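You operate a simulated robot arm through the tools that you are given. There is no shell and no other tool. Be economical: measure what you need, move in short steps, check, and stop when the job is done.

The job below is to be done with a simulated robot arm. You get a single attempt, and the scene is never put back.

TASK
Fetch the blue plug and set it on the green panel. Take the purple spacer block and leave it on the bottom shelf of the panel stand. Put the yellow cable end on the zone 2 of the grid. Put the orange rag on the top of the parts bench away on the lower shelf of the control desk. Put the spares tub on the lower shelf of the parts bench away on the top of the drawer cabinet. Put the filter cartridge on the top of the parts bench away on the filter row on the service stand. Count the brass sleeves on the near end of the grid, then put as many of the couplings from the near end of the grid on top of the grey box there. Put the silver housing on the near end of the grid away on the top of the press cart. Put the blue block on top of the yellow can. Any order will do. Set down upright: spares tub, filter cartridge.

Only the result counts: the job must be done as asked and must still hold three seconds after the hand-in. Knocking over, shifting, dropping, spilling or breaking anything else fails it.

THE ROBOT
A 7-joint arm with a two-finger parallel gripper on a trunk, on a base that drives. Base frame: it is fixed to the floor where the robot stands at the start and does not move with it; the origin is under the middle of the robot, x ahead of it, y to its left, z up. Units: cm, degrees, N and s.
Its first joint turns from -115.0 to 115.0 degrees. Places, roughly: blue block (4x2x8 cm) [-150, 60, 90]; blue plug (5x5x5 cm) [50, 20, 90]; bottom shelf of the panel stand [60, 60, 20]; brass sleeve (4x4x3 cm) [-160, -20, 90]; brass sleeve (4x4x4 cm) [-160, -10, 90]; coupling [-150, 25, 75]; filter cartridge [-125, -175, 100]; filter row on the service stand [-590, 280, 80]; green panel (26x26x1 cm) [60, 80, 20]; grey box [-150, 25, 100]; lower shelf of the control desk [-160, 180, 40]; orange rag (10x7x3 cm) [-230, -210, 90]; silver housing (6x6x4 cm) [-120, 20, 90]; spares tub [-125, -200, 50]; top of the drawer cabinet [-690, 500, 80]; top of the press cart [-700, 220, 90]; yellow cable end (2x10x2 cm) [-310, -170, 90]; yellow can (6x6x9 cm) [-120, 40, 90]; zone 2 of the grid [-140, 60, 80]. Payload 3.91 kg.
The tool frame sits at the grasp point between the pads (the TCP): z along the fingers, y along the line on which they close. The tips reach 3 cm beyond it. Largest opening 11 cm; finger width 2, thickness 1; the body of the gripper, 4.8 by 11.2 cm, starts 5.5 cm behind the TCP.
Orientation is told as [roll, pitch, yaw] about the base's x, y, z axes, in that order, counted from this pose: with the fingers straight down and closing along the base's y, the tool's x points along the base's -x, its y along +y and its z along -z.

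THE INTERFACE
- The arm moves only by the tool play_rows. Its argument "moves" is a list of rows, each a list of 7 numbers: the closure, from 0 (fully open) to 1 (shut), then the shift along the tool's x, y, z in units of 20 mm (1.0 is 20 mm), then the turn, a rotation vector about the tool's x, y, z in units of 5 degrees (1.0 is 5 degrees). In form: [[grip, x, y, z, rx, ry, rz], ...]. A call has 1 to 8 rows; each row shifts and turns the commanded pose from where the row before left it, along the tool's axes as they then stand. A call with a number of a shift or a turn outside -1 to 1 is refused whole. A row lasts 0.2 s, in which the tool goes at most 5 cm and 8.6 degrees; a call with a longer step from one row to the next is refused whole, and so is a gripper value outside its range. Where a pose cannot be reached the arm comes as near as it can. A force on the tool above 40 N (or 10 N above the force at the start of the call, whichever is more), or a blocked arm, ends the call early, and 0.2 s more pass. The fingers move at their own pace (about 15.3 cm/s each) and stop on an object; they squeeze with about 21 N. The grip force told is the motor's: it shows also when the fingers shut on nothing. Time passes only in rows, and 0.2 s behind the last, so rows that do not move let the fingers close. It gives the time, the measured TCP pose, the force on the tool (base axes), the opening and the grip force at its end, in the units of the frame above (readings bear some noise), with the torque about the TCP (base axes, N m) and any sound that the robot's microphone picked up, and new pictures: "pictures" is both (left out), scene, wrist or none.
- Cameras (640 x 400 px; columns grow to the right, rows downward): "scene" is now at [22.04, 19.92, 130.01]; the picture's right is [0.07, -1.00, 0.00], its down [-0.65, -0.05, -0.76] and it looks along [0.75, 0.06, -0.66] (base axes); focal length 214 px, centre (320, 200). "wrist" rides on the gripper at [7.3, 1.7, -10.3] in the tool frame; the picture's right is [-0.23, 0.97, 0.00], its down [-0.76, -0.18, -0.62] and it looks along [-0.61, -0.14, 0.78] (tool axes); focal length 222 px, centre (320, 200).
- slide_trunk(by): slides the trunk up (or, below 0, down) by that many cm; the arm and the scene camera ride with it, the base frame stays. It gives what a move gives, with no picture.
- steer(legs): drives the robot by 1 to 6 legs, each [ahead, left, turn to the left] in cm, cm and degrees, along the robot's own axes; the way and the turn of a leg run together, so that a leg with both is an arc; at most 150 cm and 180 degrees a leg. The arm and the cameras ride along, it lands a little off, and it stops where it bumps. It gives what a move gives, and a new picture of the scene camera.
- aim_head(pan, tilt): turns the head with the scene camera to pan (to the left, within 80 degrees either way) and tilt (down, from -29 to 69), counted from straight ahead of the robot. It gives what a move gives, and a new picture of the scene camera.
- pixel_to_xyz(camera, pixels): for up to 12 pixels [column, row] of the newest picture of that camera ("zoom" is the newest enlarged one), the place [x, y, z] in the base frame of the surface seen there, good to about 0.2 cm, but the place of the scene camera against the robot may be out by one fixed shift of up to 1.8 cm in any direction. It takes no simulated time.
- close_up(camera, box): a new picture of the part [left, top, right, bottom] of that camera's present view, enlarged. It takes no simulated time.
- job_done(): hands the job in; it is judged then, once.

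Work in short steps. Measure before you move; look again where a grasp or a placing could have gone wrong, and mend it. You have 350 turns and 360 pictures in all, those below and enlarged ones among them. Open the gripper and draw the arm clear of the work before you hand the job in, unless the task says otherwise.

The tools are called as a command line: name --pt "numbers of a row" for each row, then --argument value for the rest, lists and objects as JSON in quotes. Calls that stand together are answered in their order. play_rows: Moves the arm, as the interface text tells. Its arguments: {"type":"object","properties":{"moves":{"type":"array","items":{"type":"array","items":{"type":"number"}}},"pictures":{"type":"string","enum":["both","scene","wrist","none"]}},"required":["moves"]} The other tools are called the same way: slide_trunk (by) slides the trunk up or down; steer (legs) drives the base; aim_head (pan, tilt) turns the head that bears the scene camera; pixel_to_xyz (camera, pixels) gives the place of the surface under pixels of a picture; close_up (camera, box) takes an enlarged picture of a part of a camera's view; job_done () hands the job in.

At the start:

```text
time: 0.0
tool_pos: [43.13, 34.99, 114.93]
orientation: [-0.1, 0.1, 0.1]
contact_force: [-0.3, 0.5, -0.5]
wrist_torque: [-0.04, -0.04, 0.02]
finger_gap: 11.0
grasp_force: 0.2
trunk travel left (down, up): [-65.0, 34.0]
robot x, y, heading: [-0.19, -0.29, 0.1]
head pan, tilt: [4.2, 40.9]
```

scene: 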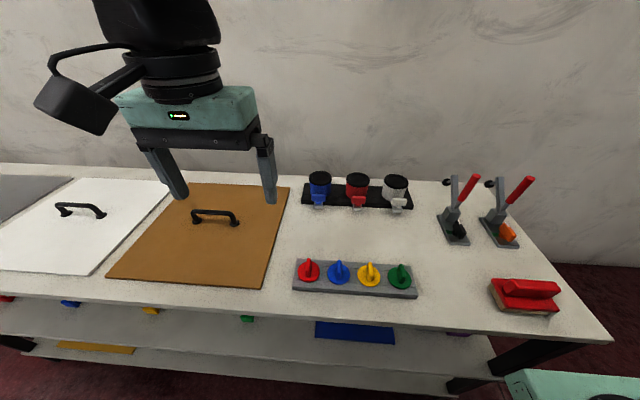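
wrist: 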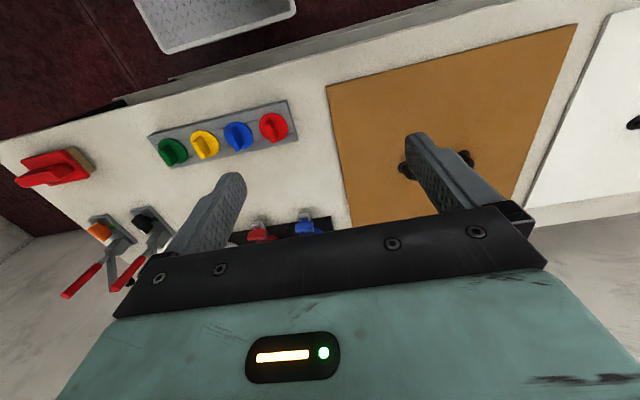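

The scene shows a bench with covers, knobs and lower shelves with coloured panels. I measure key points first.

pixel_to_xyz --camera "scene" --pixels '[[215, 216], [190, 190], [285, 190], [262, 285], [112, 276], [320, 190], [339, 270], [355, 330], [247, 318], [95, 347], [70, 302], [460, 332]]'

close_up --camera "scene" --box '[280, 160, 600, 360]'

close_up --camera "scene" --box '[0, 200, 320, 400]'

```text
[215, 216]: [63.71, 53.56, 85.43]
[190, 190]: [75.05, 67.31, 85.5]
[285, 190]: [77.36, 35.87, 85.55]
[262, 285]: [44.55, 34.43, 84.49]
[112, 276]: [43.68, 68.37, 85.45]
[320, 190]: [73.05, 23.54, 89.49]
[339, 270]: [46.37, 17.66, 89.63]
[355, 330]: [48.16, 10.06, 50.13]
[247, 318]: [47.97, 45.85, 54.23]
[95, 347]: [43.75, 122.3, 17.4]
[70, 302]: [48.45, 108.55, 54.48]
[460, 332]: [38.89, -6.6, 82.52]
```

```text
2.00 times, centred on (440, 260) of scene
```

zoom: 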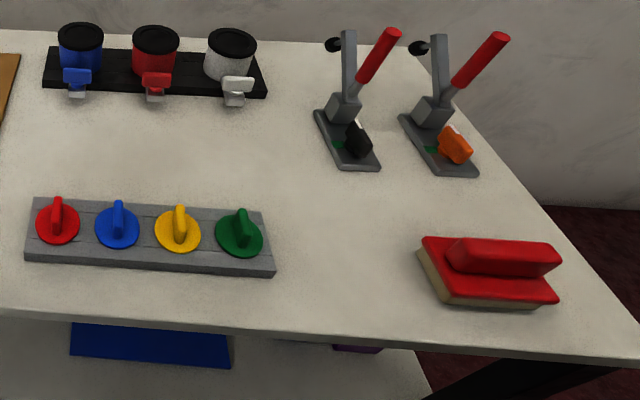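

```text
2.00 times, centred on (160, 300) of scene
```

zoom: 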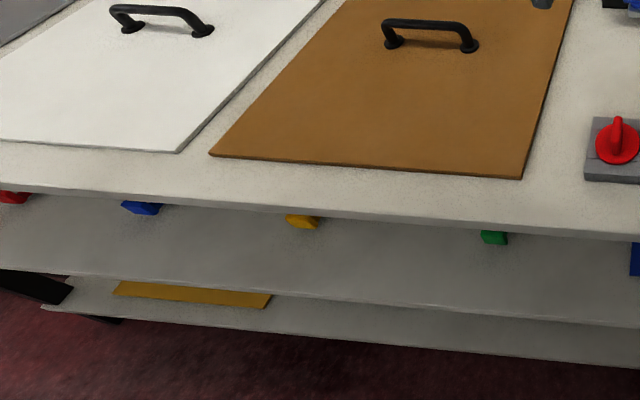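

The blue knob-like piece at (339,270) is near the listed blue plug. I back off from the bench to see the shelves.

aim_head --pan 80 --tilt 25

aim_head --pan -80 --tilt 25

```text
time: 1.5
tool_pos: [43.22, 34.89, 114.86]
orientation: [0.0, -0.1, 0.1]
contact_force: [1.1, -0.1, -0.5]
wrist_torque: [0.01, 0.01, -0.02]
finger_gap: 11.01
grasp_force: 0.1
trunk travel left (down, up): [-65.0, 34.0]
robot x, y, heading: [0.77, 0.17, 0.1]
head pan, tilt: [80.0, 25.0]
```

scene: 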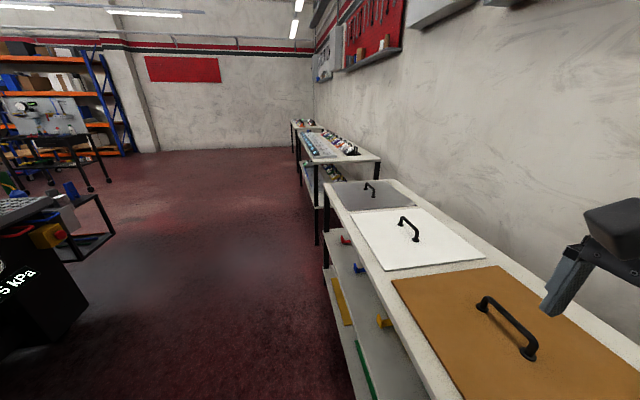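

```text
time: 3.9
tool_pos: [43.15, 34.88, 114.92]
orientation: [0.1, 0.0, 0.0]
contact_force: [0.3, 0.0, 0.1]
wrist_torque: [0.03, -0.02, -0.01]
finger_gap: 11.01
grasp_force: 0.1
trunk travel left (down, up): [-65.0, 34.0]
robot x, y, heading: [0.24, 0.02, -0.1]
head pan, tilt: [-80.0, 25.0]
```

scene: 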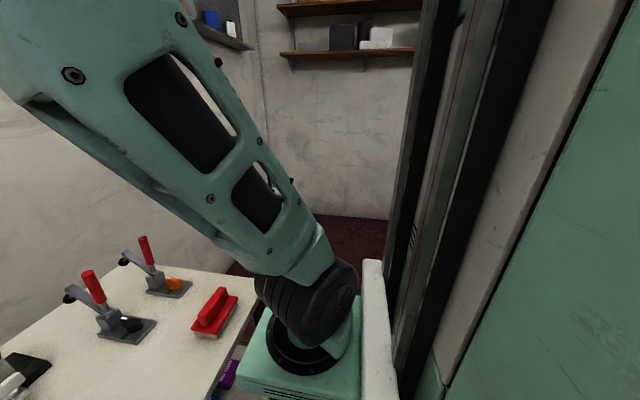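

Green and yellow panels sit on the low shelf. I back up a little and look ahead-down.

steer --legs '[[-30, 0, 0]]'

aim_head --pan 20 --tilt 40

```text
time: 6.0
tool_pos: [13.2, 34.84, 114.86]
orientation: [0.0, 0.1, -0.4]
contact_force: [0.6, -0.7, 0.3]
wrist_torque: [0.03, 0.02, -0.02]
finger_gap: 11.01
grasp_force: 0.1
trunk travel left (down, up): [-65.0, 34.0]
robot x, y, heading: [-29.96, 0.32, -0.7]
head pan, tilt: [-80.0, 25.0]
```

scene: 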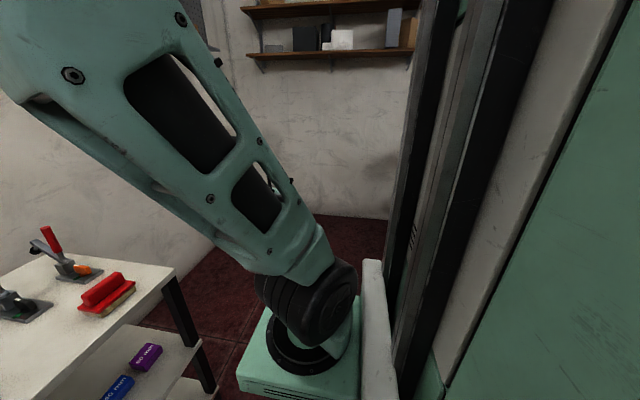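

```text
time: 7.8
tool_pos: [13.2, 34.86, 114.95]
orientation: [0.0, 0.1, -0.2]
contact_force: [-0.1, 0.2, 0.8]
wrist_torque: [0.0, 0.0, 0.02]
finger_gap: 11.01
grasp_force: 0.1
trunk travel left (down, up): [-65.0, 34.0]
robot x, y, heading: [-29.8, 0.14, -0.1]
head pan, tilt: [20.0, 40.0]
```

scene: 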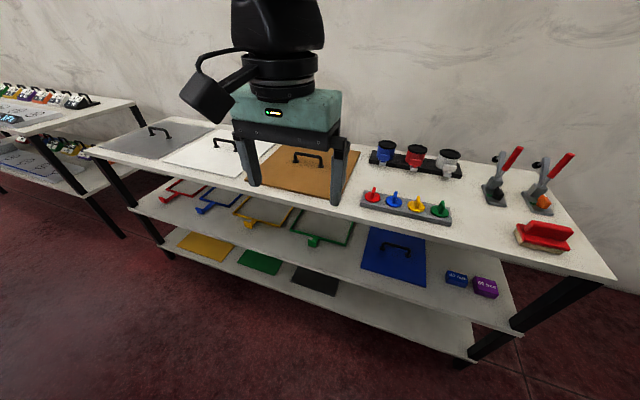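

Now I see all: purple block at (486,288), green panel (260,262). Measure them.

pixel_to_xyz --camera "scene" --pixels '[[486, 284], [456, 278], [260, 262], [248, 252], [278, 258], [242, 266], [270, 274], [317, 278], [380, 300], [396, 203], [394, 194], [210, 242]]'

close_up --camera "scene" --box '[340, 130, 600, 330]'

close_up --camera "scene" --box '[140, 170, 360, 320]'

```text
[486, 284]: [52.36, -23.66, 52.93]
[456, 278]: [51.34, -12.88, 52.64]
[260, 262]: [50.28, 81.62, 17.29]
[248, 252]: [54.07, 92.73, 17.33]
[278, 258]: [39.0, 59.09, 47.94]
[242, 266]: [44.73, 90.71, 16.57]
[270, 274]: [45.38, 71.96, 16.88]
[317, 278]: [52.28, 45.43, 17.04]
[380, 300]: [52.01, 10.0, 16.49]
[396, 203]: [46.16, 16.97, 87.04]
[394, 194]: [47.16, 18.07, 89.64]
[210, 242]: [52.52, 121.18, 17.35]
```

```text
2.00 times, centred on (470, 230) of scene
```

zoom: 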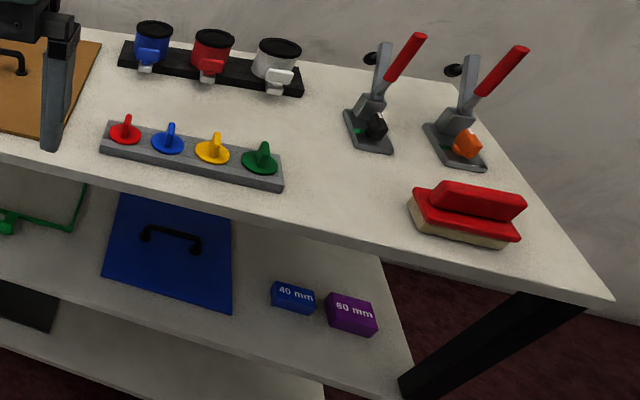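

```text
2.67 times, centred on (250, 245) of scene
```

zoom: 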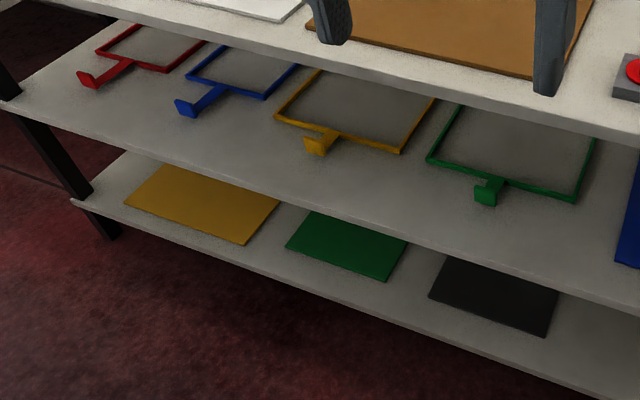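

Plan: grasp plug with the tool tilted 45° forward so the same pose works on the shelves. I tilt the tool and swing it to straight ahead now, in free space.

play_rows --pt "0 0 -1 0 0 -1 0" --pt "0 0 -1 0 0 -1 0" --pt "0 0 -1 0 0 -1 0" --pt "0 0 -1 0 0 -1 0" --pt "0 0 -1 0 0 -1 0" --pt "0 0 -1 0 0 -1 0" --pt "0 0 -1 0 0 -1 0" --pt "0 0 -1 0 0 -1 0" --pictures "none"

play_rows --pt "0 0 -1 0 0 -1 0" --pt "0 0 -1 0 0 0 0" --pt "0 0 -1 0 0 0 0" --pt "0 0 -1 0 0 0 0" --pt "0 0 -1 0 0 0 0" --pt "0 0 -1 0 0 0 0" --pt "0 0 -1 0 0 0 0" --pt "0 0 -1 0 0 0 0" --pictures "scene"

```text
time: 9.6
tool_pos: [12.86, 18.66, 114.94]
orientation: [0.0, -40.1, -0.2]
contact_force: [0.0, 0.3, 0.1]
wrist_torque: [0.04, 0.02, 0.01]
finger_gap: 11.01
grasp_force: 0.1
trunk travel left (down, up): [-65.0, 34.0]
robot x, y, heading: [-29.9, 0.18, -0.3]
head pan, tilt: [20.0, 40.0]
```

```text
time: 11.3
tool_pos: [13.59, 8.35, 113.94]
orientation: [-0.2, -45.1, -0.2]
contact_force: [-0.3, -0.2, -0.2]
wrist_torque: [0.02, -0.05, 0.0]
finger_gap: 10.98
grasp_force: 0.1
out of reach, approached as far as the arm can: row 5, 6, 7, 8
trunk travel left (down, up): [-65.0, 34.0]
robot x, y, heading: [-30.21, 0.54, -0.3]
head pan, tilt: [20.0, 40.0]
```

scene: 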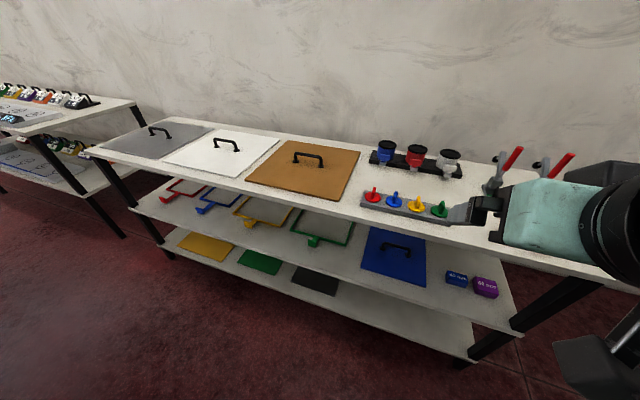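

The straight-ahead pose is out of reach this high; I lower the TCP about 17 cm in the free space before the bench.

play_rows --pt "0 1 0 1 0 0 0" --pt "0 1 0 1 0 0 0" --pt "0 1 0 1 0 0 0" --pt "0 1 0 1 0 0 0" --pt "0 1 0 1 0 0 0" --pt "0 1 0 1 0 0 0" --pictures "none"

```text
time: 12.8
tool_pos: [15.68, 13.66, 99.8]
orientation: [0.0, -45.0, -0.3]
contact_force: [-0.4, -0.3, -0.1]
wrist_torque: [0.01, 0.05, -0.01]
finger_gap: 11.0
grasp_force: 0.1
out of reach, approached as far as the arm can: row 2, 3, 4, 5, 6
trunk travel left (down, up): [-65.0, 34.0]
robot x, y, heading: [-29.82, 0.2, -0.4]
head pan, tilt: [20.0, 40.0]
```

It is limited by being too close in; I extend forward and centre it.

play_rows --pt "0 -1 0 1 0 0 0" --pt "0 -1 0 1 0 0 0" --pt "0 -1 0 1 0 0 0" --pt "0 -1 0 1 0 0 0" --pt "0 0 -1 0 0 0 0" --pt "0 0 -1 0 0 0 0" --pt "0 0 -1 0 0 0 0" --pt "0 0 -1 0 0 0 0" --pictures "none"

```text
time: 14.6
tool_pos: [26.8, 5.94, 100.09]
orientation: [-0.1, -45.1, -0.2]
contact_force: [0.3, -0.6, 0.6]
wrist_torque: [-0.03, 0.01, -0.01]
finger_gap: 11.02
grasp_force: 0.0
out of reach, approached as far as the arm can: row 8
trunk travel left (down, up): [-65.0, 34.0]
robot x, y, heading: [-30.08, 0.11, -0.4]
head pan, tilt: [20.0, 40.0]
```

Now at 57 cm ahead of the robot. I lower the arm another 17 cm to leave trunk travel for the shelf.

play_rows --pt "0 1 0 1 0 0 0" --pt "0 1 0 1 0 0 0" --pt "0 1 0 1 0 0 0" --pt "0 1 0 1 0 0 0" --pt "0 1 0 1 0 0 0" --pt "0 1 0 1 0 0 0" --pictures "none"

slide_trunk --by 20

```text
time: 15.9
tool_pos: [27.63, 6.5, 83.07]
orientation: [0.1, -45.1, -0.3]
contact_force: [-0.3, 0.5, 0.2]
wrist_torque: [0.04, 0.01, 0.01]
finger_gap: 11.0
grasp_force: 0.0
out of reach, approached as far as the arm can: row 1, 2
trunk travel left (down, up): [-65.0, 34.0]
robot x, y, heading: [-30.32, 0.4, -0.1]
head pan, tilt: [20.0, 40.0]
```

```text
time: 18.1
tool_pos: [27.6, 6.72, 102.97]
orientation: [-0.1, -45.0, -0.3]
contact_force: [0.4, 0.1, -0.2]
wrist_torque: [-0.03, 0.03, 0.0]
finger_gap: 11.0
grasp_force: 0.1
trunk travel left (down, up): [-85.0, 14.0]
robot x, y, heading: [-30.12, 0.26, -0.1]
head pan, tilt: [20.0, 40.0]
```

Drive so the tool hangs just before the plug, then look with the wrist camera.

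steer --legs '[[14, 10.8, 0]]'

play_rows --pt "0 0 0 0 0 0 0" --pictures "wrist"

```text
time: 19.6
tool_pos: [42.17, 17.27, 103.11]
orientation: [0.0, -45.0, -0.3]
contact_force: [0.2, -0.3, 1.0]
wrist_torque: [0.0, -0.01, 0.0]
finger_gap: 11.01
grasp_force: 0.0
trunk travel left (down, up): [-85.0, 14.0]
robot x, y, heading: [-15.37, 10.68, -0.3]
head pan, tilt: [20.0, 40.0]
```

scene: 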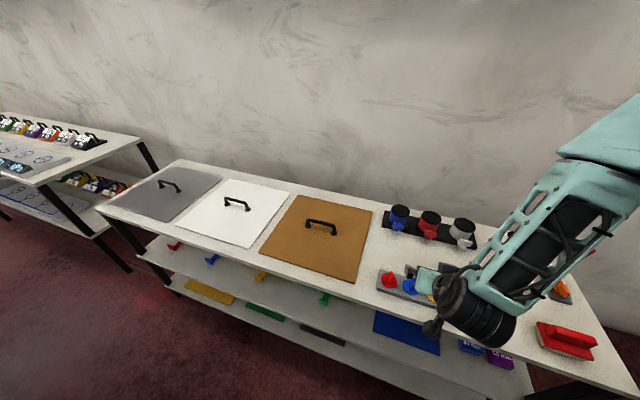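

```text
time: 20.0
tool_pos: [42.26, 17.34, 102.99]
orientation: [0.1, -45.1, -0.3]
contact_force: [0.5, -0.6, 0.6]
wrist_torque: [0.01, 0.01, 0.02]
finger_gap: 11.01
grasp_force: 0.2
trunk travel left (down, up): [-85.0, 14.0]
robot x, y, heading: [-15.59, 10.42, -0.3]
head pan, tilt: [20.0, 40.0]
```

wrist: 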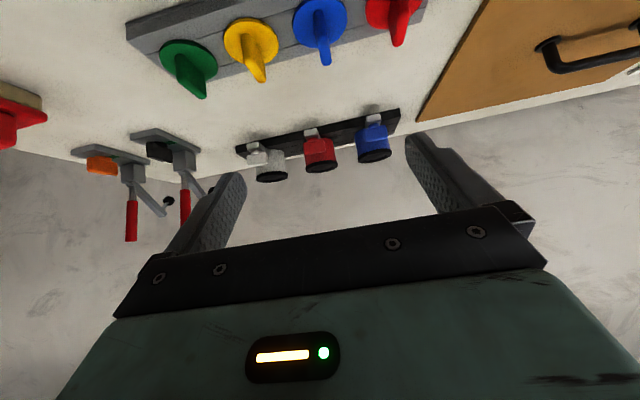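

The blue plug is visible at (322,25) in the wrist view; measure it.

close_up --camera "wrist" --box '[220, 0, 440, 137]'

pixel_to_xyz --camera "wrist" --pixels '[[326, 62], [322, 40], [318, 20], [319, 6], [340, 20], [298, 20], [286, 60], [300, 68], [280, 90], [265, 80]]'

```text
2.91 times, centred on (330, 68) of wrist
```

zoom: 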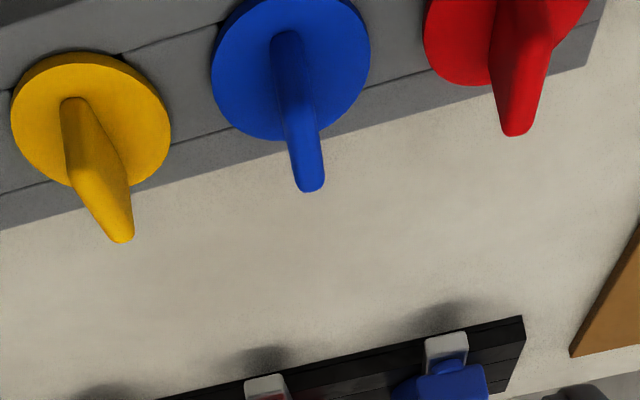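

```text
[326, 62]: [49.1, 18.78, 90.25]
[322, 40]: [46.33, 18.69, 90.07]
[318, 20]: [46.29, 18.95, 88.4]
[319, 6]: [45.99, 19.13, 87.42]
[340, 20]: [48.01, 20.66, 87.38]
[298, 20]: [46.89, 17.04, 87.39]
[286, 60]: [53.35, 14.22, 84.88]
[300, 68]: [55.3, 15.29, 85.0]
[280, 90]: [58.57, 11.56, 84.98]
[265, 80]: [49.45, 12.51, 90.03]
```

Wrist camera gives plug handle along x at (46.2–49.3, 18.8), top z 90.2, disc top 87.4. Pre-close to ~5 cm and move above it.

play_rows --pt "0.55 0.318 0.19 0.99 0 0 0" --pt "0.55 0.318 0.19 0.99 0 0 0" --pt "0.55 0.318 0.19 0.99 0 0 0" --pt "0.55 0.318 0.19 0.99 0 0 0" --pictures "wrist"

```text
time: 21.0
tool_pos: [46.06, 18.84, 95.76]
orientation: [-0.1, -45.1, -0.3]
contact_force: [1.1, -0.4, -0.3]
wrist_torque: [0.01, -0.01, -0.01]
finger_gap: 4.93
grasp_force: 0.0
trunk travel left (down, up): [-85.0, 14.0]
robot x, y, heading: [-15.28, 10.42, -0.5]
head pan, tilt: [20.0, 40.0]
```

wrist: 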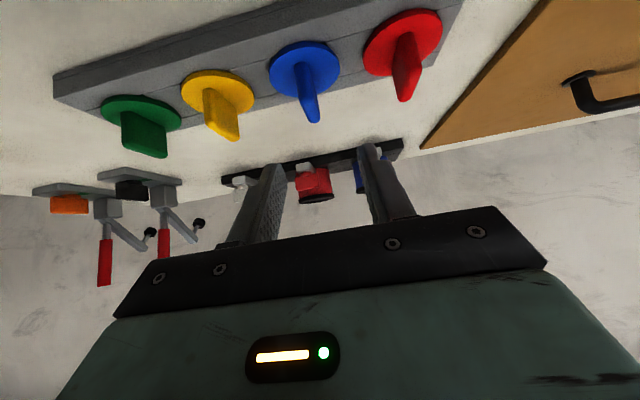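

Centered; descend 5.1 cm straight down and close.

play_rows --pt "0.55 0.6 0 0.6 0 0 0" --pt "0.55 0.6 0 0.6 0 0 0" --pt "0.55 0.6 0 0.6 0 0 0" --pt "0.55 0 0 0 0 0 0" --pt "1 0 0 0 0 0 0" --pt "1 0 0 0 0 0 0" --pictures "both"

```text
time: 22.4
tool_pos: [46.04, 18.89, 90.6]
orientation: [0.0, -44.9, -0.3]
contact_force: [-0.6, 1.2, 0.2]
wrist_torque: [0.01, 0.01, -0.01]
finger_gap: 0.86
grasp_force: 20.5
trunk travel left (down, up): [-85.0, 14.0]
robot x, y, heading: [-15.56, 10.57, -0.3]
head pan, tilt: [20.0, 40.0]
```

scene: 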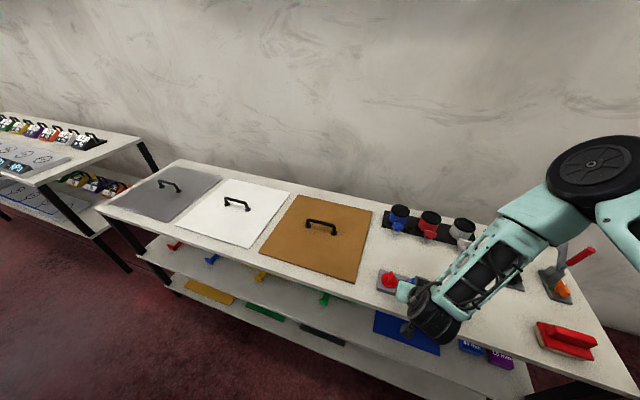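
wrist: 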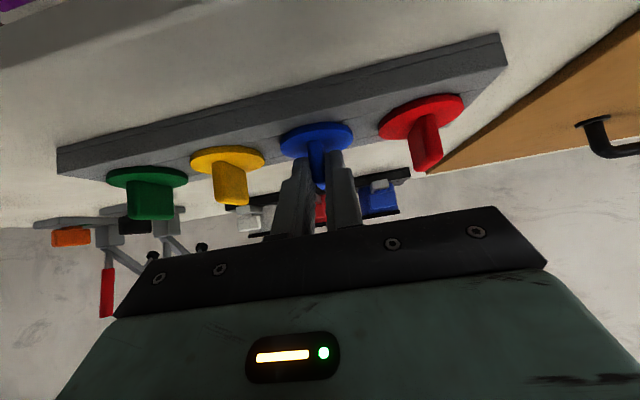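

The fin is held (gap 0.86). Lift straight up.

play_rows --pt "1 -0.3 0 -0.3 0 0 0" --pt "1 -0.5 0 -0.5 0 0 0" --pt "1 -0.8 0 -0.8 0 0 0" --pt "1 -0.8 0 -0.8 0 0 0" --pt "1 -0.8 0 -0.8 0 0 0" --pictures "wrist"

```text
time: 23.6
tool_pos: [45.97, 18.75, 99.55]
orientation: [0.1, -45.0, -0.3]
contact_force: [-0.5, -0.6, -0.3]
wrist_torque: [-0.03, 0.01, -0.02]
finger_gap: 0.89
grasp_force: 20.5
trunk travel left (down, up): [-85.0, 14.0]
robot x, y, heading: [-15.72, 10.69, -0.4]
head pan, tilt: [20.0, 40.0]
```

wrist: 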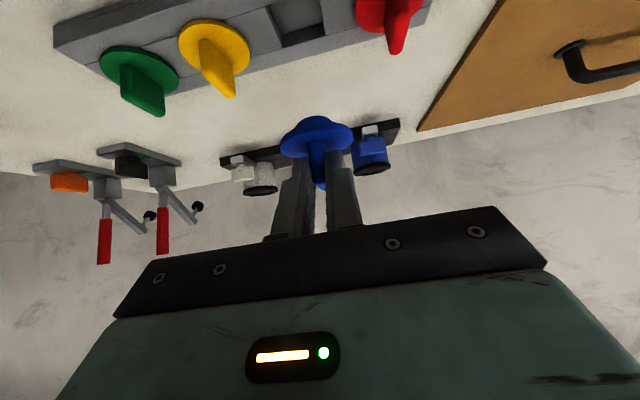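

The plug is out. I check where the forearm lies relative to the TCP, to know if it clears the shelf edge later.

aim_head --pan -10 --tilt 40

```text
time: 24.6
tool_pos: [46.12, 18.78, 99.5]
orientation: [0.0, -44.9, -0.3]
contact_force: [0.3, 0.7, -0.7]
wrist_torque: [0.02, 0.02, -0.01]
finger_gap: 0.86
grasp_force: 21.1
trunk travel left (down, up): [-85.0, 14.0]
robot x, y, heading: [-15.37, 10.79, -0.1]
head pan, tilt: [-10.0, 40.0]
```

scene: 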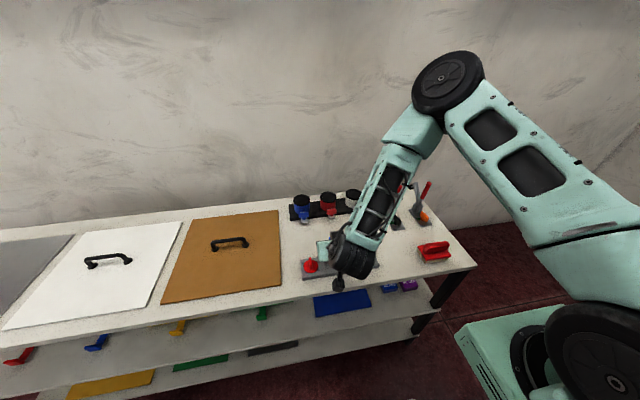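

pixel_to_xyz --camera "scene" --pixels '[[355, 255], [342, 258], [385, 200], [375, 235], [415, 130], [445, 90], [520, 180], [580, 350], [520, 370], [337, 278]]'

```text
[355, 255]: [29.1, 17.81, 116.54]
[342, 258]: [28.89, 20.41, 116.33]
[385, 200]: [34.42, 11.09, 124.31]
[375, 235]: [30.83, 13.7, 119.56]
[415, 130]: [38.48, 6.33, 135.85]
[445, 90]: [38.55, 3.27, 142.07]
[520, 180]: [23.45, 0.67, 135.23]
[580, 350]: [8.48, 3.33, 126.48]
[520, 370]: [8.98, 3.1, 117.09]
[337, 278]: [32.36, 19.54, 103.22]
```

The forearm stands nearly vertical; I'll extend the arm radius so it leans back. First measure obstacles to the left-rear.

aim_head --pan 80 --tilt 30

pixel_to_xyz --camera "scene" --pixels '[[30, 380], [60, 330], [80, 260], [10, 300], [40, 210], [100, 390], [20, 160], [90, 200]]'

```text
time: 26.2
tool_pos: [45.99, 18.74, 99.4]
orientation: [0.0, -45.1, -0.3]
contact_force: [-0.2, -0.9, 0.6]
wrist_torque: [-0.01, -0.03, 0.01]
finger_gap: 0.88
grasp_force: 20.9
trunk travel left (down, up): [-85.0, 14.0]
robot x, y, heading: [-15.43, 10.69, -0.5]
head pan, tilt: [80.0, 30.0]
```

scene: 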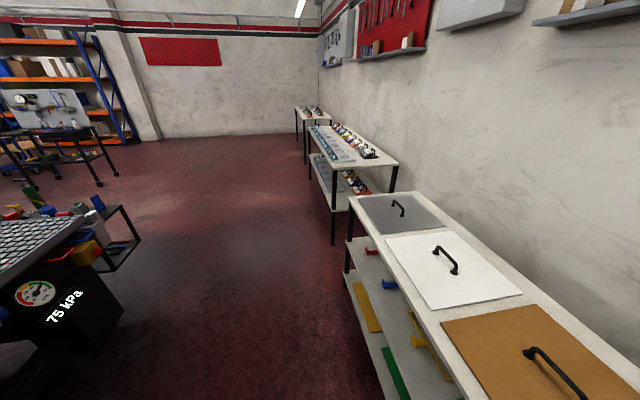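

```text
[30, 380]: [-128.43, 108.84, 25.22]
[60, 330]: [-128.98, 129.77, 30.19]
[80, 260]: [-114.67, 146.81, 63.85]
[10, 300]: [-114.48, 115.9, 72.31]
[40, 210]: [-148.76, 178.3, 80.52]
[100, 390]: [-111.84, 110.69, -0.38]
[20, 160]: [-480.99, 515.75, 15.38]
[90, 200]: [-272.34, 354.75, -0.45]
```

Clear until x≈-110. Back up 45 and go left 64, then extend the arm.

steer --legs '[[-45, 0, 0], [0, 64, 0]]'

play_rows --pt "1 -1 0 1 0 0 0" --pt "1 -1 0 1 0 0 0" --pt "1 -1 0 1 0 0 0" --pt "1 -1 0 1 0 0 0" --pt "1 -0.8 0 0.8 0 0 0" --pictures "none"

slide_trunk --by -71

aim_head --pan 0 --tilt 30

```text
time: 32.1
tool_pos: [2.51, 83.72, 99.47]
orientation: [0.0, -45.0, -1.0]
contact_force: [-0.8, -0.1, 0.0]
wrist_torque: [-0.05, -0.02, 0.0]
finger_gap: 0.88
grasp_force: 21.5
trunk travel left (down, up): [-85.0, 14.0]
robot x, y, heading: [-58.77, 76.24, -0.7]
head pan, tilt: [80.0, 30.0]
```

scene: 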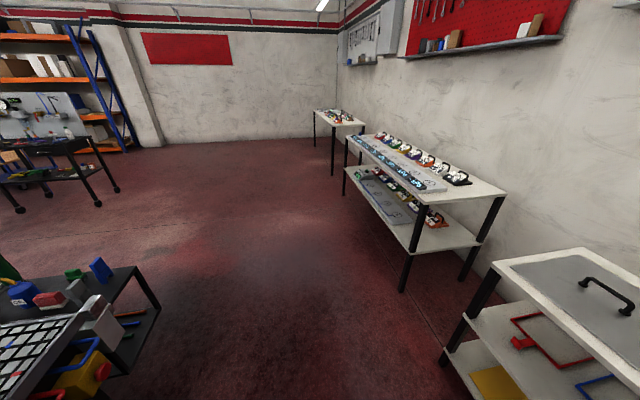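

```text
time: 33.4
tool_pos: [16.27, 83.45, 99.39]
orientation: [0.0, -45.0, -1.0]
contact_force: [0.1, -0.4, 0.5]
wrist_torque: [0.0, 0.0, -0.01]
finger_gap: 0.89
grasp_force: 20.8
trunk travel left (down, up): [-85.0, 14.0]
robot x, y, heading: [-59.09, 76.59, -1.0]
head pan, tilt: [80.0, 30.0]
```

```text
refused: -71 is not a number from -40 to 40
```

```text
time: 34.9
tool_pos: [16.29, 83.49, 99.46]
orientation: [0.0, -45.0, -0.9]
contact_force: [0.2, -0.2, -0.6]
wrist_torque: [0.01, 0.02, 0.0]
finger_gap: 0.91
grasp_force: 21.3
trunk travel left (down, up): [-85.0, 14.0]
robot x, y, heading: [-58.8, 76.68, -1.1]
head pan, tilt: [0.0, 30.0]
```

scene: 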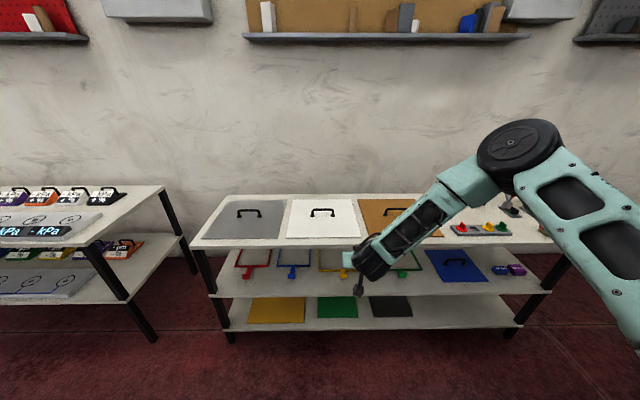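

Lower the trunk 40 + 29 cm here in free space and measure the green panel corners.

pixel_to_xyz --camera "scene" --pixels '[[338, 307], [320, 298], [354, 298], [319, 317], [356, 316], [281, 291], [290, 245], [340, 244]]'

slide_trunk --by -40

slide_trunk --by -29

aim_head --pan 5 --tilt 20

play_rows --pt "1 0 0 0 0 0 0" --pictures "wrist"

```text
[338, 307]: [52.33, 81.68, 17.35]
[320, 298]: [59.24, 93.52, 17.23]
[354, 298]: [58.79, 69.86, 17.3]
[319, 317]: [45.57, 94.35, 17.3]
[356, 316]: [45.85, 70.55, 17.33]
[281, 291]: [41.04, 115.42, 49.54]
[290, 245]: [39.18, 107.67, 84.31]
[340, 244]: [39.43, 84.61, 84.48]
```

```text
time: 38.7
tool_pos: [16.16, 83.4, 59.4]
orientation: [0.0, -45.0, -1.0]
contact_force: [-0.3, 0.0, -0.3]
wrist_torque: [0.03, 0.02, 0.01]
finger_gap: 0.9
grasp_force: 21.0
trunk travel left (down, up): [-45.0, 54.0]
robot x, y, heading: [-58.79, 76.51, -1.1]
head pan, tilt: [0.0, 30.0]
```

```text
time: 41.6
tool_pos: [16.26, 83.5, 30.36]
orientation: [0.0, -45.0, -0.9]
contact_force: [0.2, -0.5, -1.0]
wrist_torque: [0.03, -0.01, -0.01]
finger_gap: 0.89
grasp_force: 21.2
trunk travel left (down, up): [-16.0, 83.0]
robot x, y, heading: [-59.16, 76.25, -1.0]
head pan, tilt: [0.0, 30.0]
```

```text
time: 42.4
tool_pos: [16.26, 83.53, 30.51]
orientation: [-0.1, -45.0, -0.9]
contact_force: [-0.3, -0.5, -0.4]
wrist_torque: [0.01, -0.01, 0.0]
finger_gap: 0.89
grasp_force: 21.2
trunk travel left (down, up): [-16.0, 83.0]
robot x, y, heading: [-58.75, 76.58, -0.7]
head pan, tilt: [5.0, 20.0]
```

scene: 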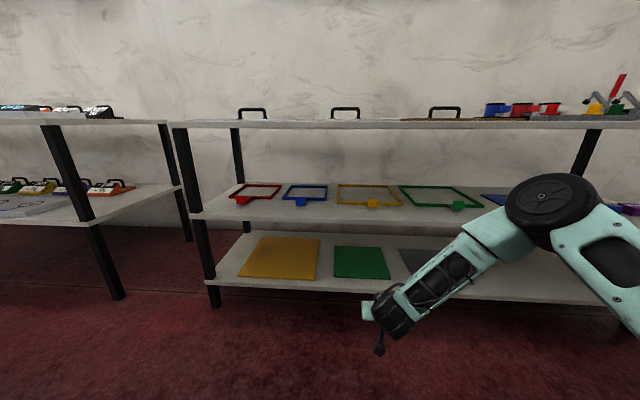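

```text
time: 42.8
tool_pos: [16.18, 83.4, 30.46]
orientation: [0.0, -45.0, -1.1]
contact_force: [0.0, 0.5, -0.8]
wrist_torque: [0.0, -0.02, 0.02]
finger_gap: 0.9
grasp_force: 21.0
trunk travel left (down, up): [-16.0, 83.0]
robot x, y, heading: [-58.99, 76.48, -1.0]
head pan, tilt: [5.0, 20.0]
```

wrist: 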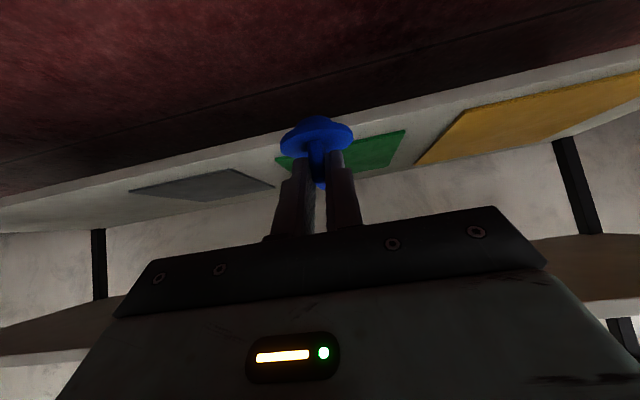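

Check the forearm geometry now relative to TCP (16.2, 83.5, 30.4).

pixel_to_xyz --camera "scene" --pixels '[[392, 318], [420, 285], [440, 270], [480, 240], [500, 225], [540, 200], [360, 245], [345, 277], [387, 277], [360, 262]]'

```text
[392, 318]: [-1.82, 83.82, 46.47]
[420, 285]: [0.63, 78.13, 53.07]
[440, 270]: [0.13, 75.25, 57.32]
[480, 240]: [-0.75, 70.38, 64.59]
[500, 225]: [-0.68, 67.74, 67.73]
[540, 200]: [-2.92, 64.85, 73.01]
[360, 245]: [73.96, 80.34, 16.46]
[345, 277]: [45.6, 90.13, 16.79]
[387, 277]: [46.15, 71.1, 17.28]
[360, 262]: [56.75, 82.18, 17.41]
```

Forearm front is ~11 cm behind the TCP. Driving ahead 31.3 puts plug at x≈49.3 on the panel with ~3 cm clearance to the shelf edge.

steer --legs '[[31.3, 0, 0]]'

play_rows --pt "1 0 0 0 0 0 0" --pictures "wrist"

```text
time: 44.8
tool_pos: [47.39, 82.47, 30.35]
orientation: [0.0, -45.0, -1.3]
contact_force: [0.3, -0.8, -0.5]
wrist_torque: [-0.02, -0.01, 0.01]
finger_gap: 0.89
grasp_force: 21.2
trunk travel left (down, up): [-16.0, 83.0]
robot x, y, heading: [-27.72, 75.54, -1.5]
head pan, tilt: [5.0, 20.0]
```

scene: 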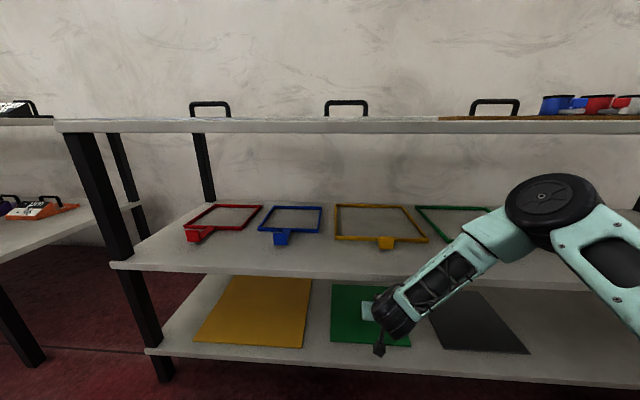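

```text
time: 45.2
tool_pos: [47.27, 82.6, 30.48]
orientation: [0.0, -44.9, -1.3]
contact_force: [0.1, 0.0, -0.3]
wrist_torque: [0.01, -0.01, 0.0]
finger_gap: 0.9
grasp_force: 21.1
trunk travel left (down, up): [-16.0, 83.0]
robot x, y, heading: [-28.12, 75.84, -1.3]
head pan, tilt: [5.0, 20.0]
```

wrist: 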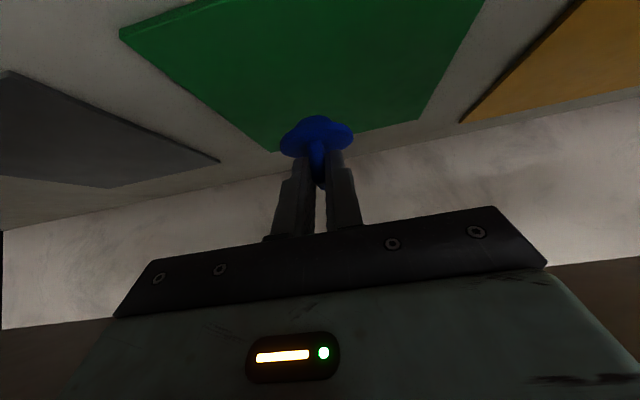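

Measure the panel with the wrist camera.

pixel_to_xyz --camera "wrist" --pixels '[[300, 60], [124, 32], [420, 116], [270, 140], [460, 40], [320, 122], [318, 135]]'

```text
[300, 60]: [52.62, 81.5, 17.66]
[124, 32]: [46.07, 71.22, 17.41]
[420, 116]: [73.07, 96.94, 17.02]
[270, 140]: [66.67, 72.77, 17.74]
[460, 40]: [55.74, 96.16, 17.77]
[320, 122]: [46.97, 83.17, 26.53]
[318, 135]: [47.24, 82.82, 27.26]
```

Panel spans x 46–72. I go 3 cm further in and 5 cm down with the arm.

play_rows --pt "1 -0.53 0.1 0.53 0 0 0" --pt "1 -0.53 0 0.53 0 0 0" --pt "1 0.6 0 0.6 0 0 0" --pt "1 0.6 0 0.6 0 0 0" --pt "1 0.6 0 0.6 0 0 0" --pictures "wrist"

```text
time: 46.4
tool_pos: [50.36, 82.61, 25.31]
orientation: [0.0, -45.2, -1.2]
contact_force: [-0.2, 0.0, -1.1]
wrist_torque: [0.02, -0.01, 0.0]
finger_gap: 0.9
grasp_force: 21.0
trunk travel left (down, up): [-16.0, 83.0]
robot x, y, heading: [-28.1, 75.78, -1.4]
head pan, tilt: [5.0, 20.0]
```

wrist: 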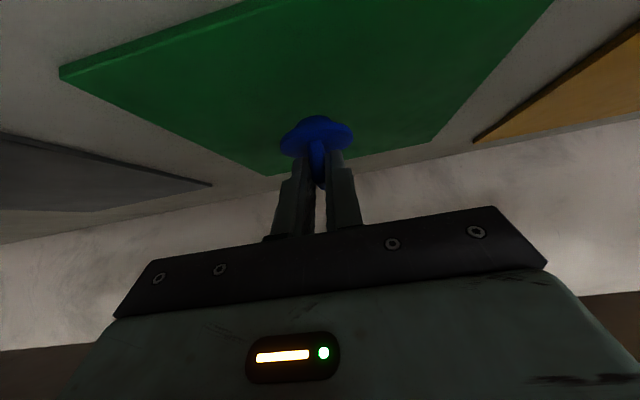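

Step down slowly 2 cm, watching force.

play_rows --pt "1 0.25 0 0.25 0 0 0" --pt "1 0.25 0 0.25 0 0 0" --pt "1 0.2 0 0.2 0 0 0" --pt "1 0 0 0 0 0 0" --pictures "none"

```text
time: 47.4
tool_pos: [50.3, 82.68, 23.36]
orientation: [0.1, -45.0, -1.3]
contact_force: [0.3, -0.7, 0.0]
wrist_torque: [0.01, 0.02, -0.01]
finger_gap: 0.87
grasp_force: 21.0
trunk travel left (down, up): [-16.0, 83.0]
robot x, y, heading: [-27.87, 75.56, -1.2]
head pan, tilt: [5.0, 20.0]
```

play_rows --pt "1 0.07 0 0.07 0 0 0" --pt "1 0.07 0 0.07 0 0 0" --pt "1 0 0 0 0 0 0" --pictures "wrist"

```text
time: 48.2
tool_pos: [50.31, 82.6, 23.03]
orientation: [0.0, -45.0, -1.3]
contact_force: [0.6, 0.1, -0.8]
wrist_torque: [0.01, -0.02, -0.01]
finger_gap: 0.89
grasp_force: 20.8
trunk travel left (down, up): [-16.0, 83.0]
robot x, y, heading: [-28.02, 75.79, -1.4]
head pan, tilt: [5.0, 20.0]
```

wrist: 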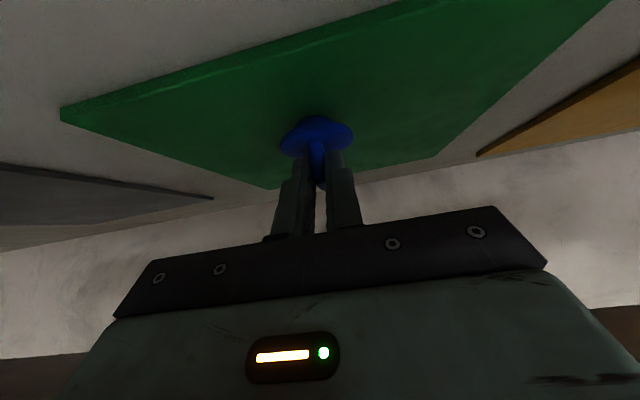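

play_rows --pt "1 0.07 0 0.07 0 0 0" --pt "1 0.07 0 0.07 0 0 0" --pt "1 0 0 0 0 0 0" --pictures "none"

play_rows --pt "1 0.07 0 0.07 0 0 0" --pt "1 0.07 0 0.07 0 0 0" --pt "1 0 0 0 0 0 0" --pictures "none"

```text
time: 49.0
tool_pos: [50.22, 82.54, 22.62]
orientation: [0.0, -45.1, -1.2]
contact_force: [-4.1, -1.1, 8.7]
wrist_torque: [-0.09, 0.09, -0.07]
finger_gap: 0.9
grasp_force: 20.5
trunk travel left (down, up): [-16.0, 83.0]
robot x, y, heading: [-27.9, 75.63, -1.5]
head pan, tilt: [5.0, 20.0]
```

```text
time: 49.8
tool_pos: [50.38, 82.58, 22.61]
orientation: [0.1, -45.5, -1.3]
contact_force: [-5.3, -1.0, 36.7]
wrist_torque: [-0.04, -0.51, -0.01]
finger_gap: 0.9
grasp_force: 21.0
trunk travel left (down, up): [-16.0, 83.0]
robot x, y, heading: [-27.56, 76.1, -1.3]
head pan, tilt: [5.0, 20.0]
```

Contact made at 22.6. Ease 0.3 cm up, open, and retreat along the tool axis.

play_rows --pt "1 -0.1 0 -0.1 0 0 0" --pt "0.5 0 0 0 0 0 0" --pt "0.5 0 0 0 0 0 0" --pt "0.5 0 0 -0.5 0 0 0" --pt "0.5 0 0 -1 0 0 0" --pt "0.5 0 0 -1 0 0 0" --pt "0.5 0 0 -1 0 0 0" --pictures "wrist"

```text
time: 51.4
tool_pos: [45.2, 82.68, 27.53]
orientation: [0.0, -45.2, -1.3]
contact_force: [0.5, 0.4, -0.7]
wrist_torque: [0.02, 0.04, 0.0]
finger_gap: 5.49
grasp_force: 0.2
trunk travel left (down, up): [-16.0, 83.0]
robot x, y, heading: [-28.0, 76.22, -1.3]
head pan, tilt: [5.0, 20.0]
```

wrist: 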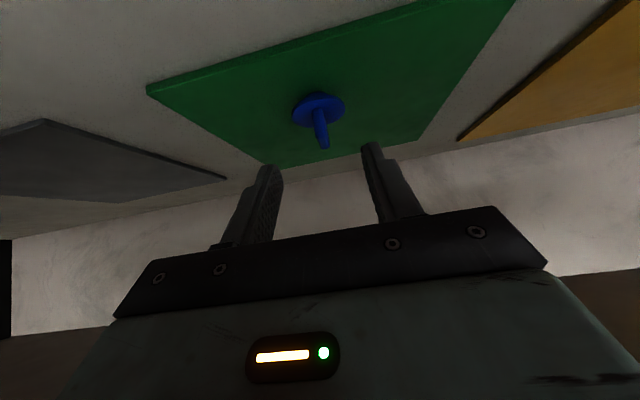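

Plug stands upright on the green panel. Next the purple block: back out, slide right, raise trunk.

steer --legs '[[-33, 0, 0], [0, -105, 1.3]]'

slide_trunk --by 34

aim_head --pan 0 --tilt 25

play_rows --pt "0 0 0 0 0 0 0" --pictures "wrist"

```text
time: 58.7
tool_pos: [9.23, -21.81, 27.5]
orientation: [0.0, -45.1, -0.7]
contact_force: [-0.2, 0.3, 0.2]
wrist_torque: [-0.02, 0.0, -0.02]
finger_gap: 5.5
grasp_force: 0.0
trunk travel left (down, up): [-16.0, 83.0]
robot x, y, heading: [-63.99, -29.61, -0.5]
head pan, tilt: [5.0, 20.0]
```

scene: 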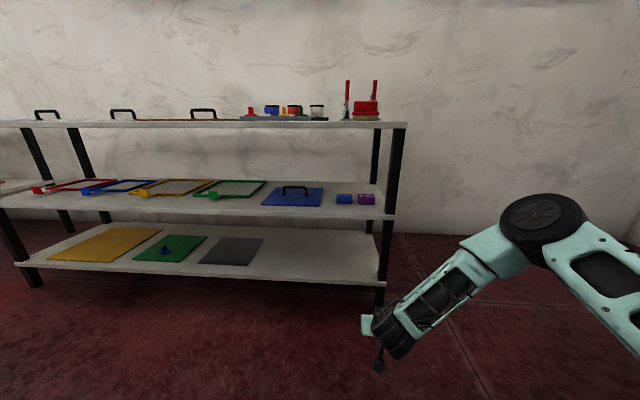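

```text
time: 62.1
tool_pos: [9.34, -21.71, 61.44]
orientation: [0.0, -45.0, -0.7]
contact_force: [0.1, 0.4, 0.3]
wrist_torque: [-0.02, -0.01, -0.02]
finger_gap: 5.5
grasp_force: 0.0
trunk travel left (down, up): [-50.0, 49.0]
robot x, y, heading: [-64.19, -29.44, -0.7]
head pan, tilt: [5.0, 20.0]
```

```text
time: 62.7
tool_pos: [9.29, -21.72, 61.57]
orientation: [0.0, -45.0, -0.7]
contact_force: [-0.4, -0.2, -0.1]
wrist_torque: [0.0, -0.02, 0.0]
finger_gap: 5.52
grasp_force: 0.1
trunk travel left (down, up): [-50.0, 49.0]
robot x, y, heading: [-64.05, -29.2, -0.8]
head pan, tilt: [0.0, 25.0]
```

scene: 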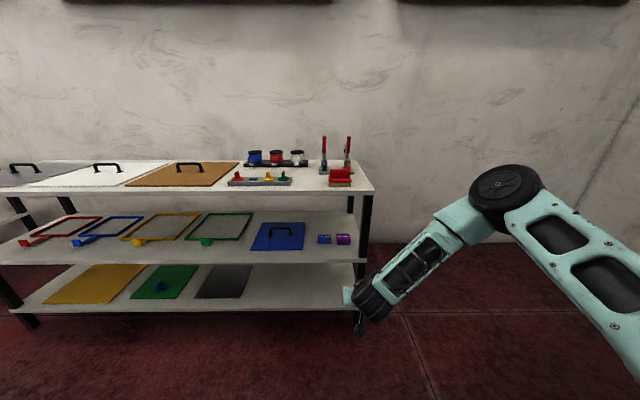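

```text
time: 63.1
tool_pos: [9.27, -21.75, 61.5]
orientation: [0.1, -45.0, -0.7]
contact_force: [0.2, 0.4, -0.1]
wrist_torque: [-0.04, 0.01, 0.04]
finger_gap: 11.0
grasp_force: 0.0
trunk travel left (down, up): [-50.0, 49.0]
robot x, y, heading: [-63.89, -29.61, -0.7]
head pan, tilt: [0.0, 25.0]
```

wrist: 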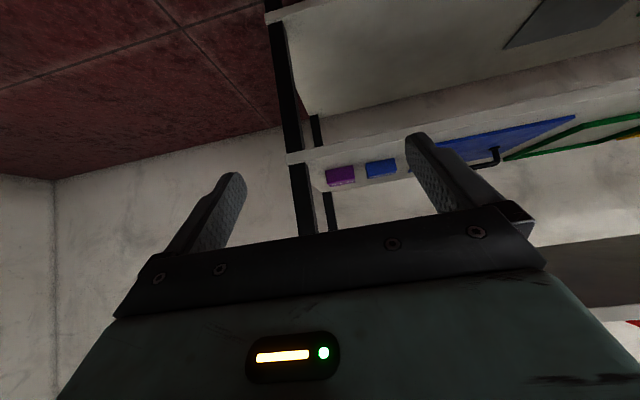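

Measure the block, leg and shelf edges with the wrist camera.

pixel_to_xyz --camera "wrist" --pixels '[[340, 172], [328, 180], [353, 180], [340, 182], [368, 175], [328, 170], [352, 168], [288, 100], [300, 180], [400, 142], [345, 188]]'

close_up --camera "wrist" --box '[280, 130, 440, 230]'

pixel_to_xyz --camera "scene" --pixels '[[343, 239], [337, 238], [350, 238], [337, 243], [360, 285], [365, 190]]'

```text
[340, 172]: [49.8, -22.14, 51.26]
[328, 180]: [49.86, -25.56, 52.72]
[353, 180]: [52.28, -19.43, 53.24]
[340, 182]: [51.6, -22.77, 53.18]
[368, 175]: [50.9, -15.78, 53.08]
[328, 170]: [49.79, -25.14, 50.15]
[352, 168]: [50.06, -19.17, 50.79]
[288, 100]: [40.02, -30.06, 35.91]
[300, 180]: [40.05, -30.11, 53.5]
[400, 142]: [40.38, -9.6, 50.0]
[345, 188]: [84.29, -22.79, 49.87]
```

```text
4.00 times, centred on (360, 180) of wrist
```

zoom: 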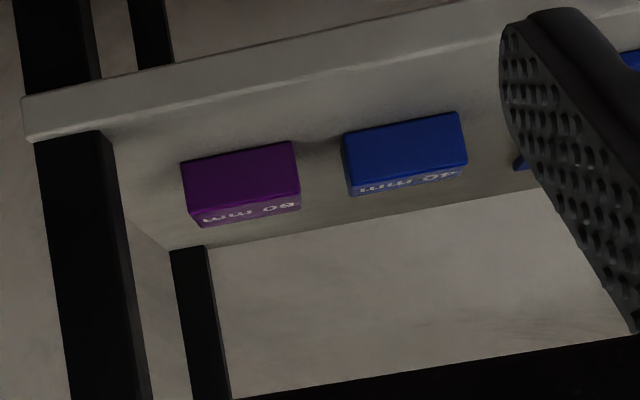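

```text
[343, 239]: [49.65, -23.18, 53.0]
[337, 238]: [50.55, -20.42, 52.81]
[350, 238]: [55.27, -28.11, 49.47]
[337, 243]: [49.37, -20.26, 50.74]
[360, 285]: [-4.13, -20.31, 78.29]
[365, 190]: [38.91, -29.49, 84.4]
```

Check the inner edge of the leg and the block's top depth.

pixel_to_xyz --camera "zoom" --pixels '[[122, 260], [142, 380], [105, 160], [80, 300], [240, 215], [295, 205], [292, 145], [198, 222], [345, 190], [348, 150], [128, 130], [220, 300]]'

```text
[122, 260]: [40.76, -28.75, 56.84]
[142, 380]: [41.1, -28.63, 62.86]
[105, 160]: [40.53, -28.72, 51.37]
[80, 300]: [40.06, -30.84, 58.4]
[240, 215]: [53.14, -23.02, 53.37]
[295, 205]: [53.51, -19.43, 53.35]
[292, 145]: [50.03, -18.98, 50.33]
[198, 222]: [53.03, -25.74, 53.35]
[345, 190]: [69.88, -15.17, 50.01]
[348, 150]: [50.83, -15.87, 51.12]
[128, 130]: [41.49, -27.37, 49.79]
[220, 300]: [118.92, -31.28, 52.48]
```

Leg's inner face is y=-28.65, so there's ~1 cm for the gripper body; I'll centre at y=-22.0 with the fingers opened 9 cm. Extend the arm 5 cm and lower 4 first.

play_rows --pt "0.18 -0.09 0 0.8 0 0 0" --pt "0.18 -0.09 0 0.8 0 0 0" --pt "0.18 -0.09 0 0.8 0 0 0" --pt "0.18 -0.09 0 0.8 0 0 0" --pictures "none"

steer --legs '[[30, 0.2, 0.7]]'

play_rows --pt "0.18 0 0 0 0 0 0" --pictures "wrist"

```text
time: 64.1
tool_pos: [14.18, -21.82, 57.49]
orientation: [-0.1, -45.0, -0.6]
contact_force: [0.5, 0.3, -0.9]
wrist_torque: [0.02, 0.0, -0.02]
finger_gap: 9.04
grasp_force: 0.1
trunk travel left (down, up): [-50.0, 49.0]
robot x, y, heading: [-64.08, -29.3, -0.9]
head pan, tilt: [0.0, 25.0]
```

```text
time: 66.2
tool_pos: [43.79, -21.2, 57.47]
orientation: [-0.1, -45.0, -0.1]
contact_force: [-0.2, 0.2, -0.2]
wrist_torque: [0.03, 0.02, 0.02]
finger_gap: 9.01
grasp_force: 0.1
trunk travel left (down, up): [-50.0, 49.0]
robot x, y, heading: [-34.45, -29.1, 0.1]
head pan, tilt: [0.0, 25.0]
```

scene: 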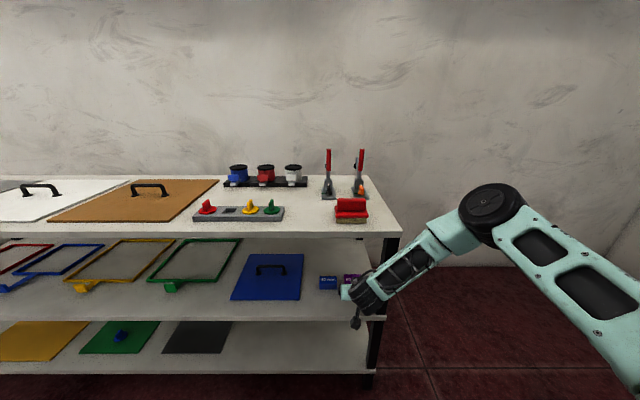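

```text
time: 66.5
tool_pos: [43.86, -21.16, 57.38]
orientation: [0.0, -44.9, -0.2]
contact_force: [-0.5, -0.1, -0.2]
wrist_torque: [0.02, 0.01, 0.02]
finger_gap: 8.99
grasp_force: 0.0
trunk travel left (down, up): [-50.0, 49.0]
robot x, y, heading: [-34.53, -29.51, -0.1]
head pan, tilt: [0.0, 25.0]
```

wrist: 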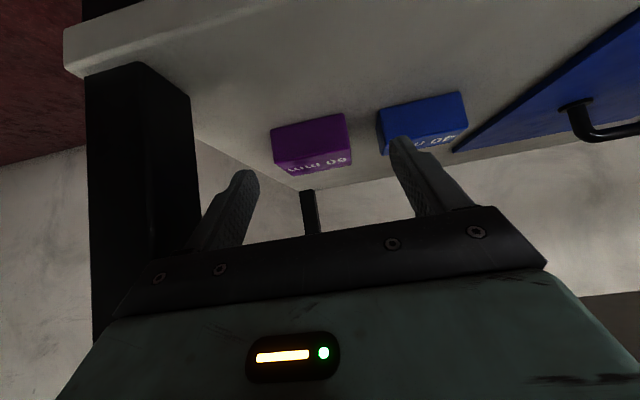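

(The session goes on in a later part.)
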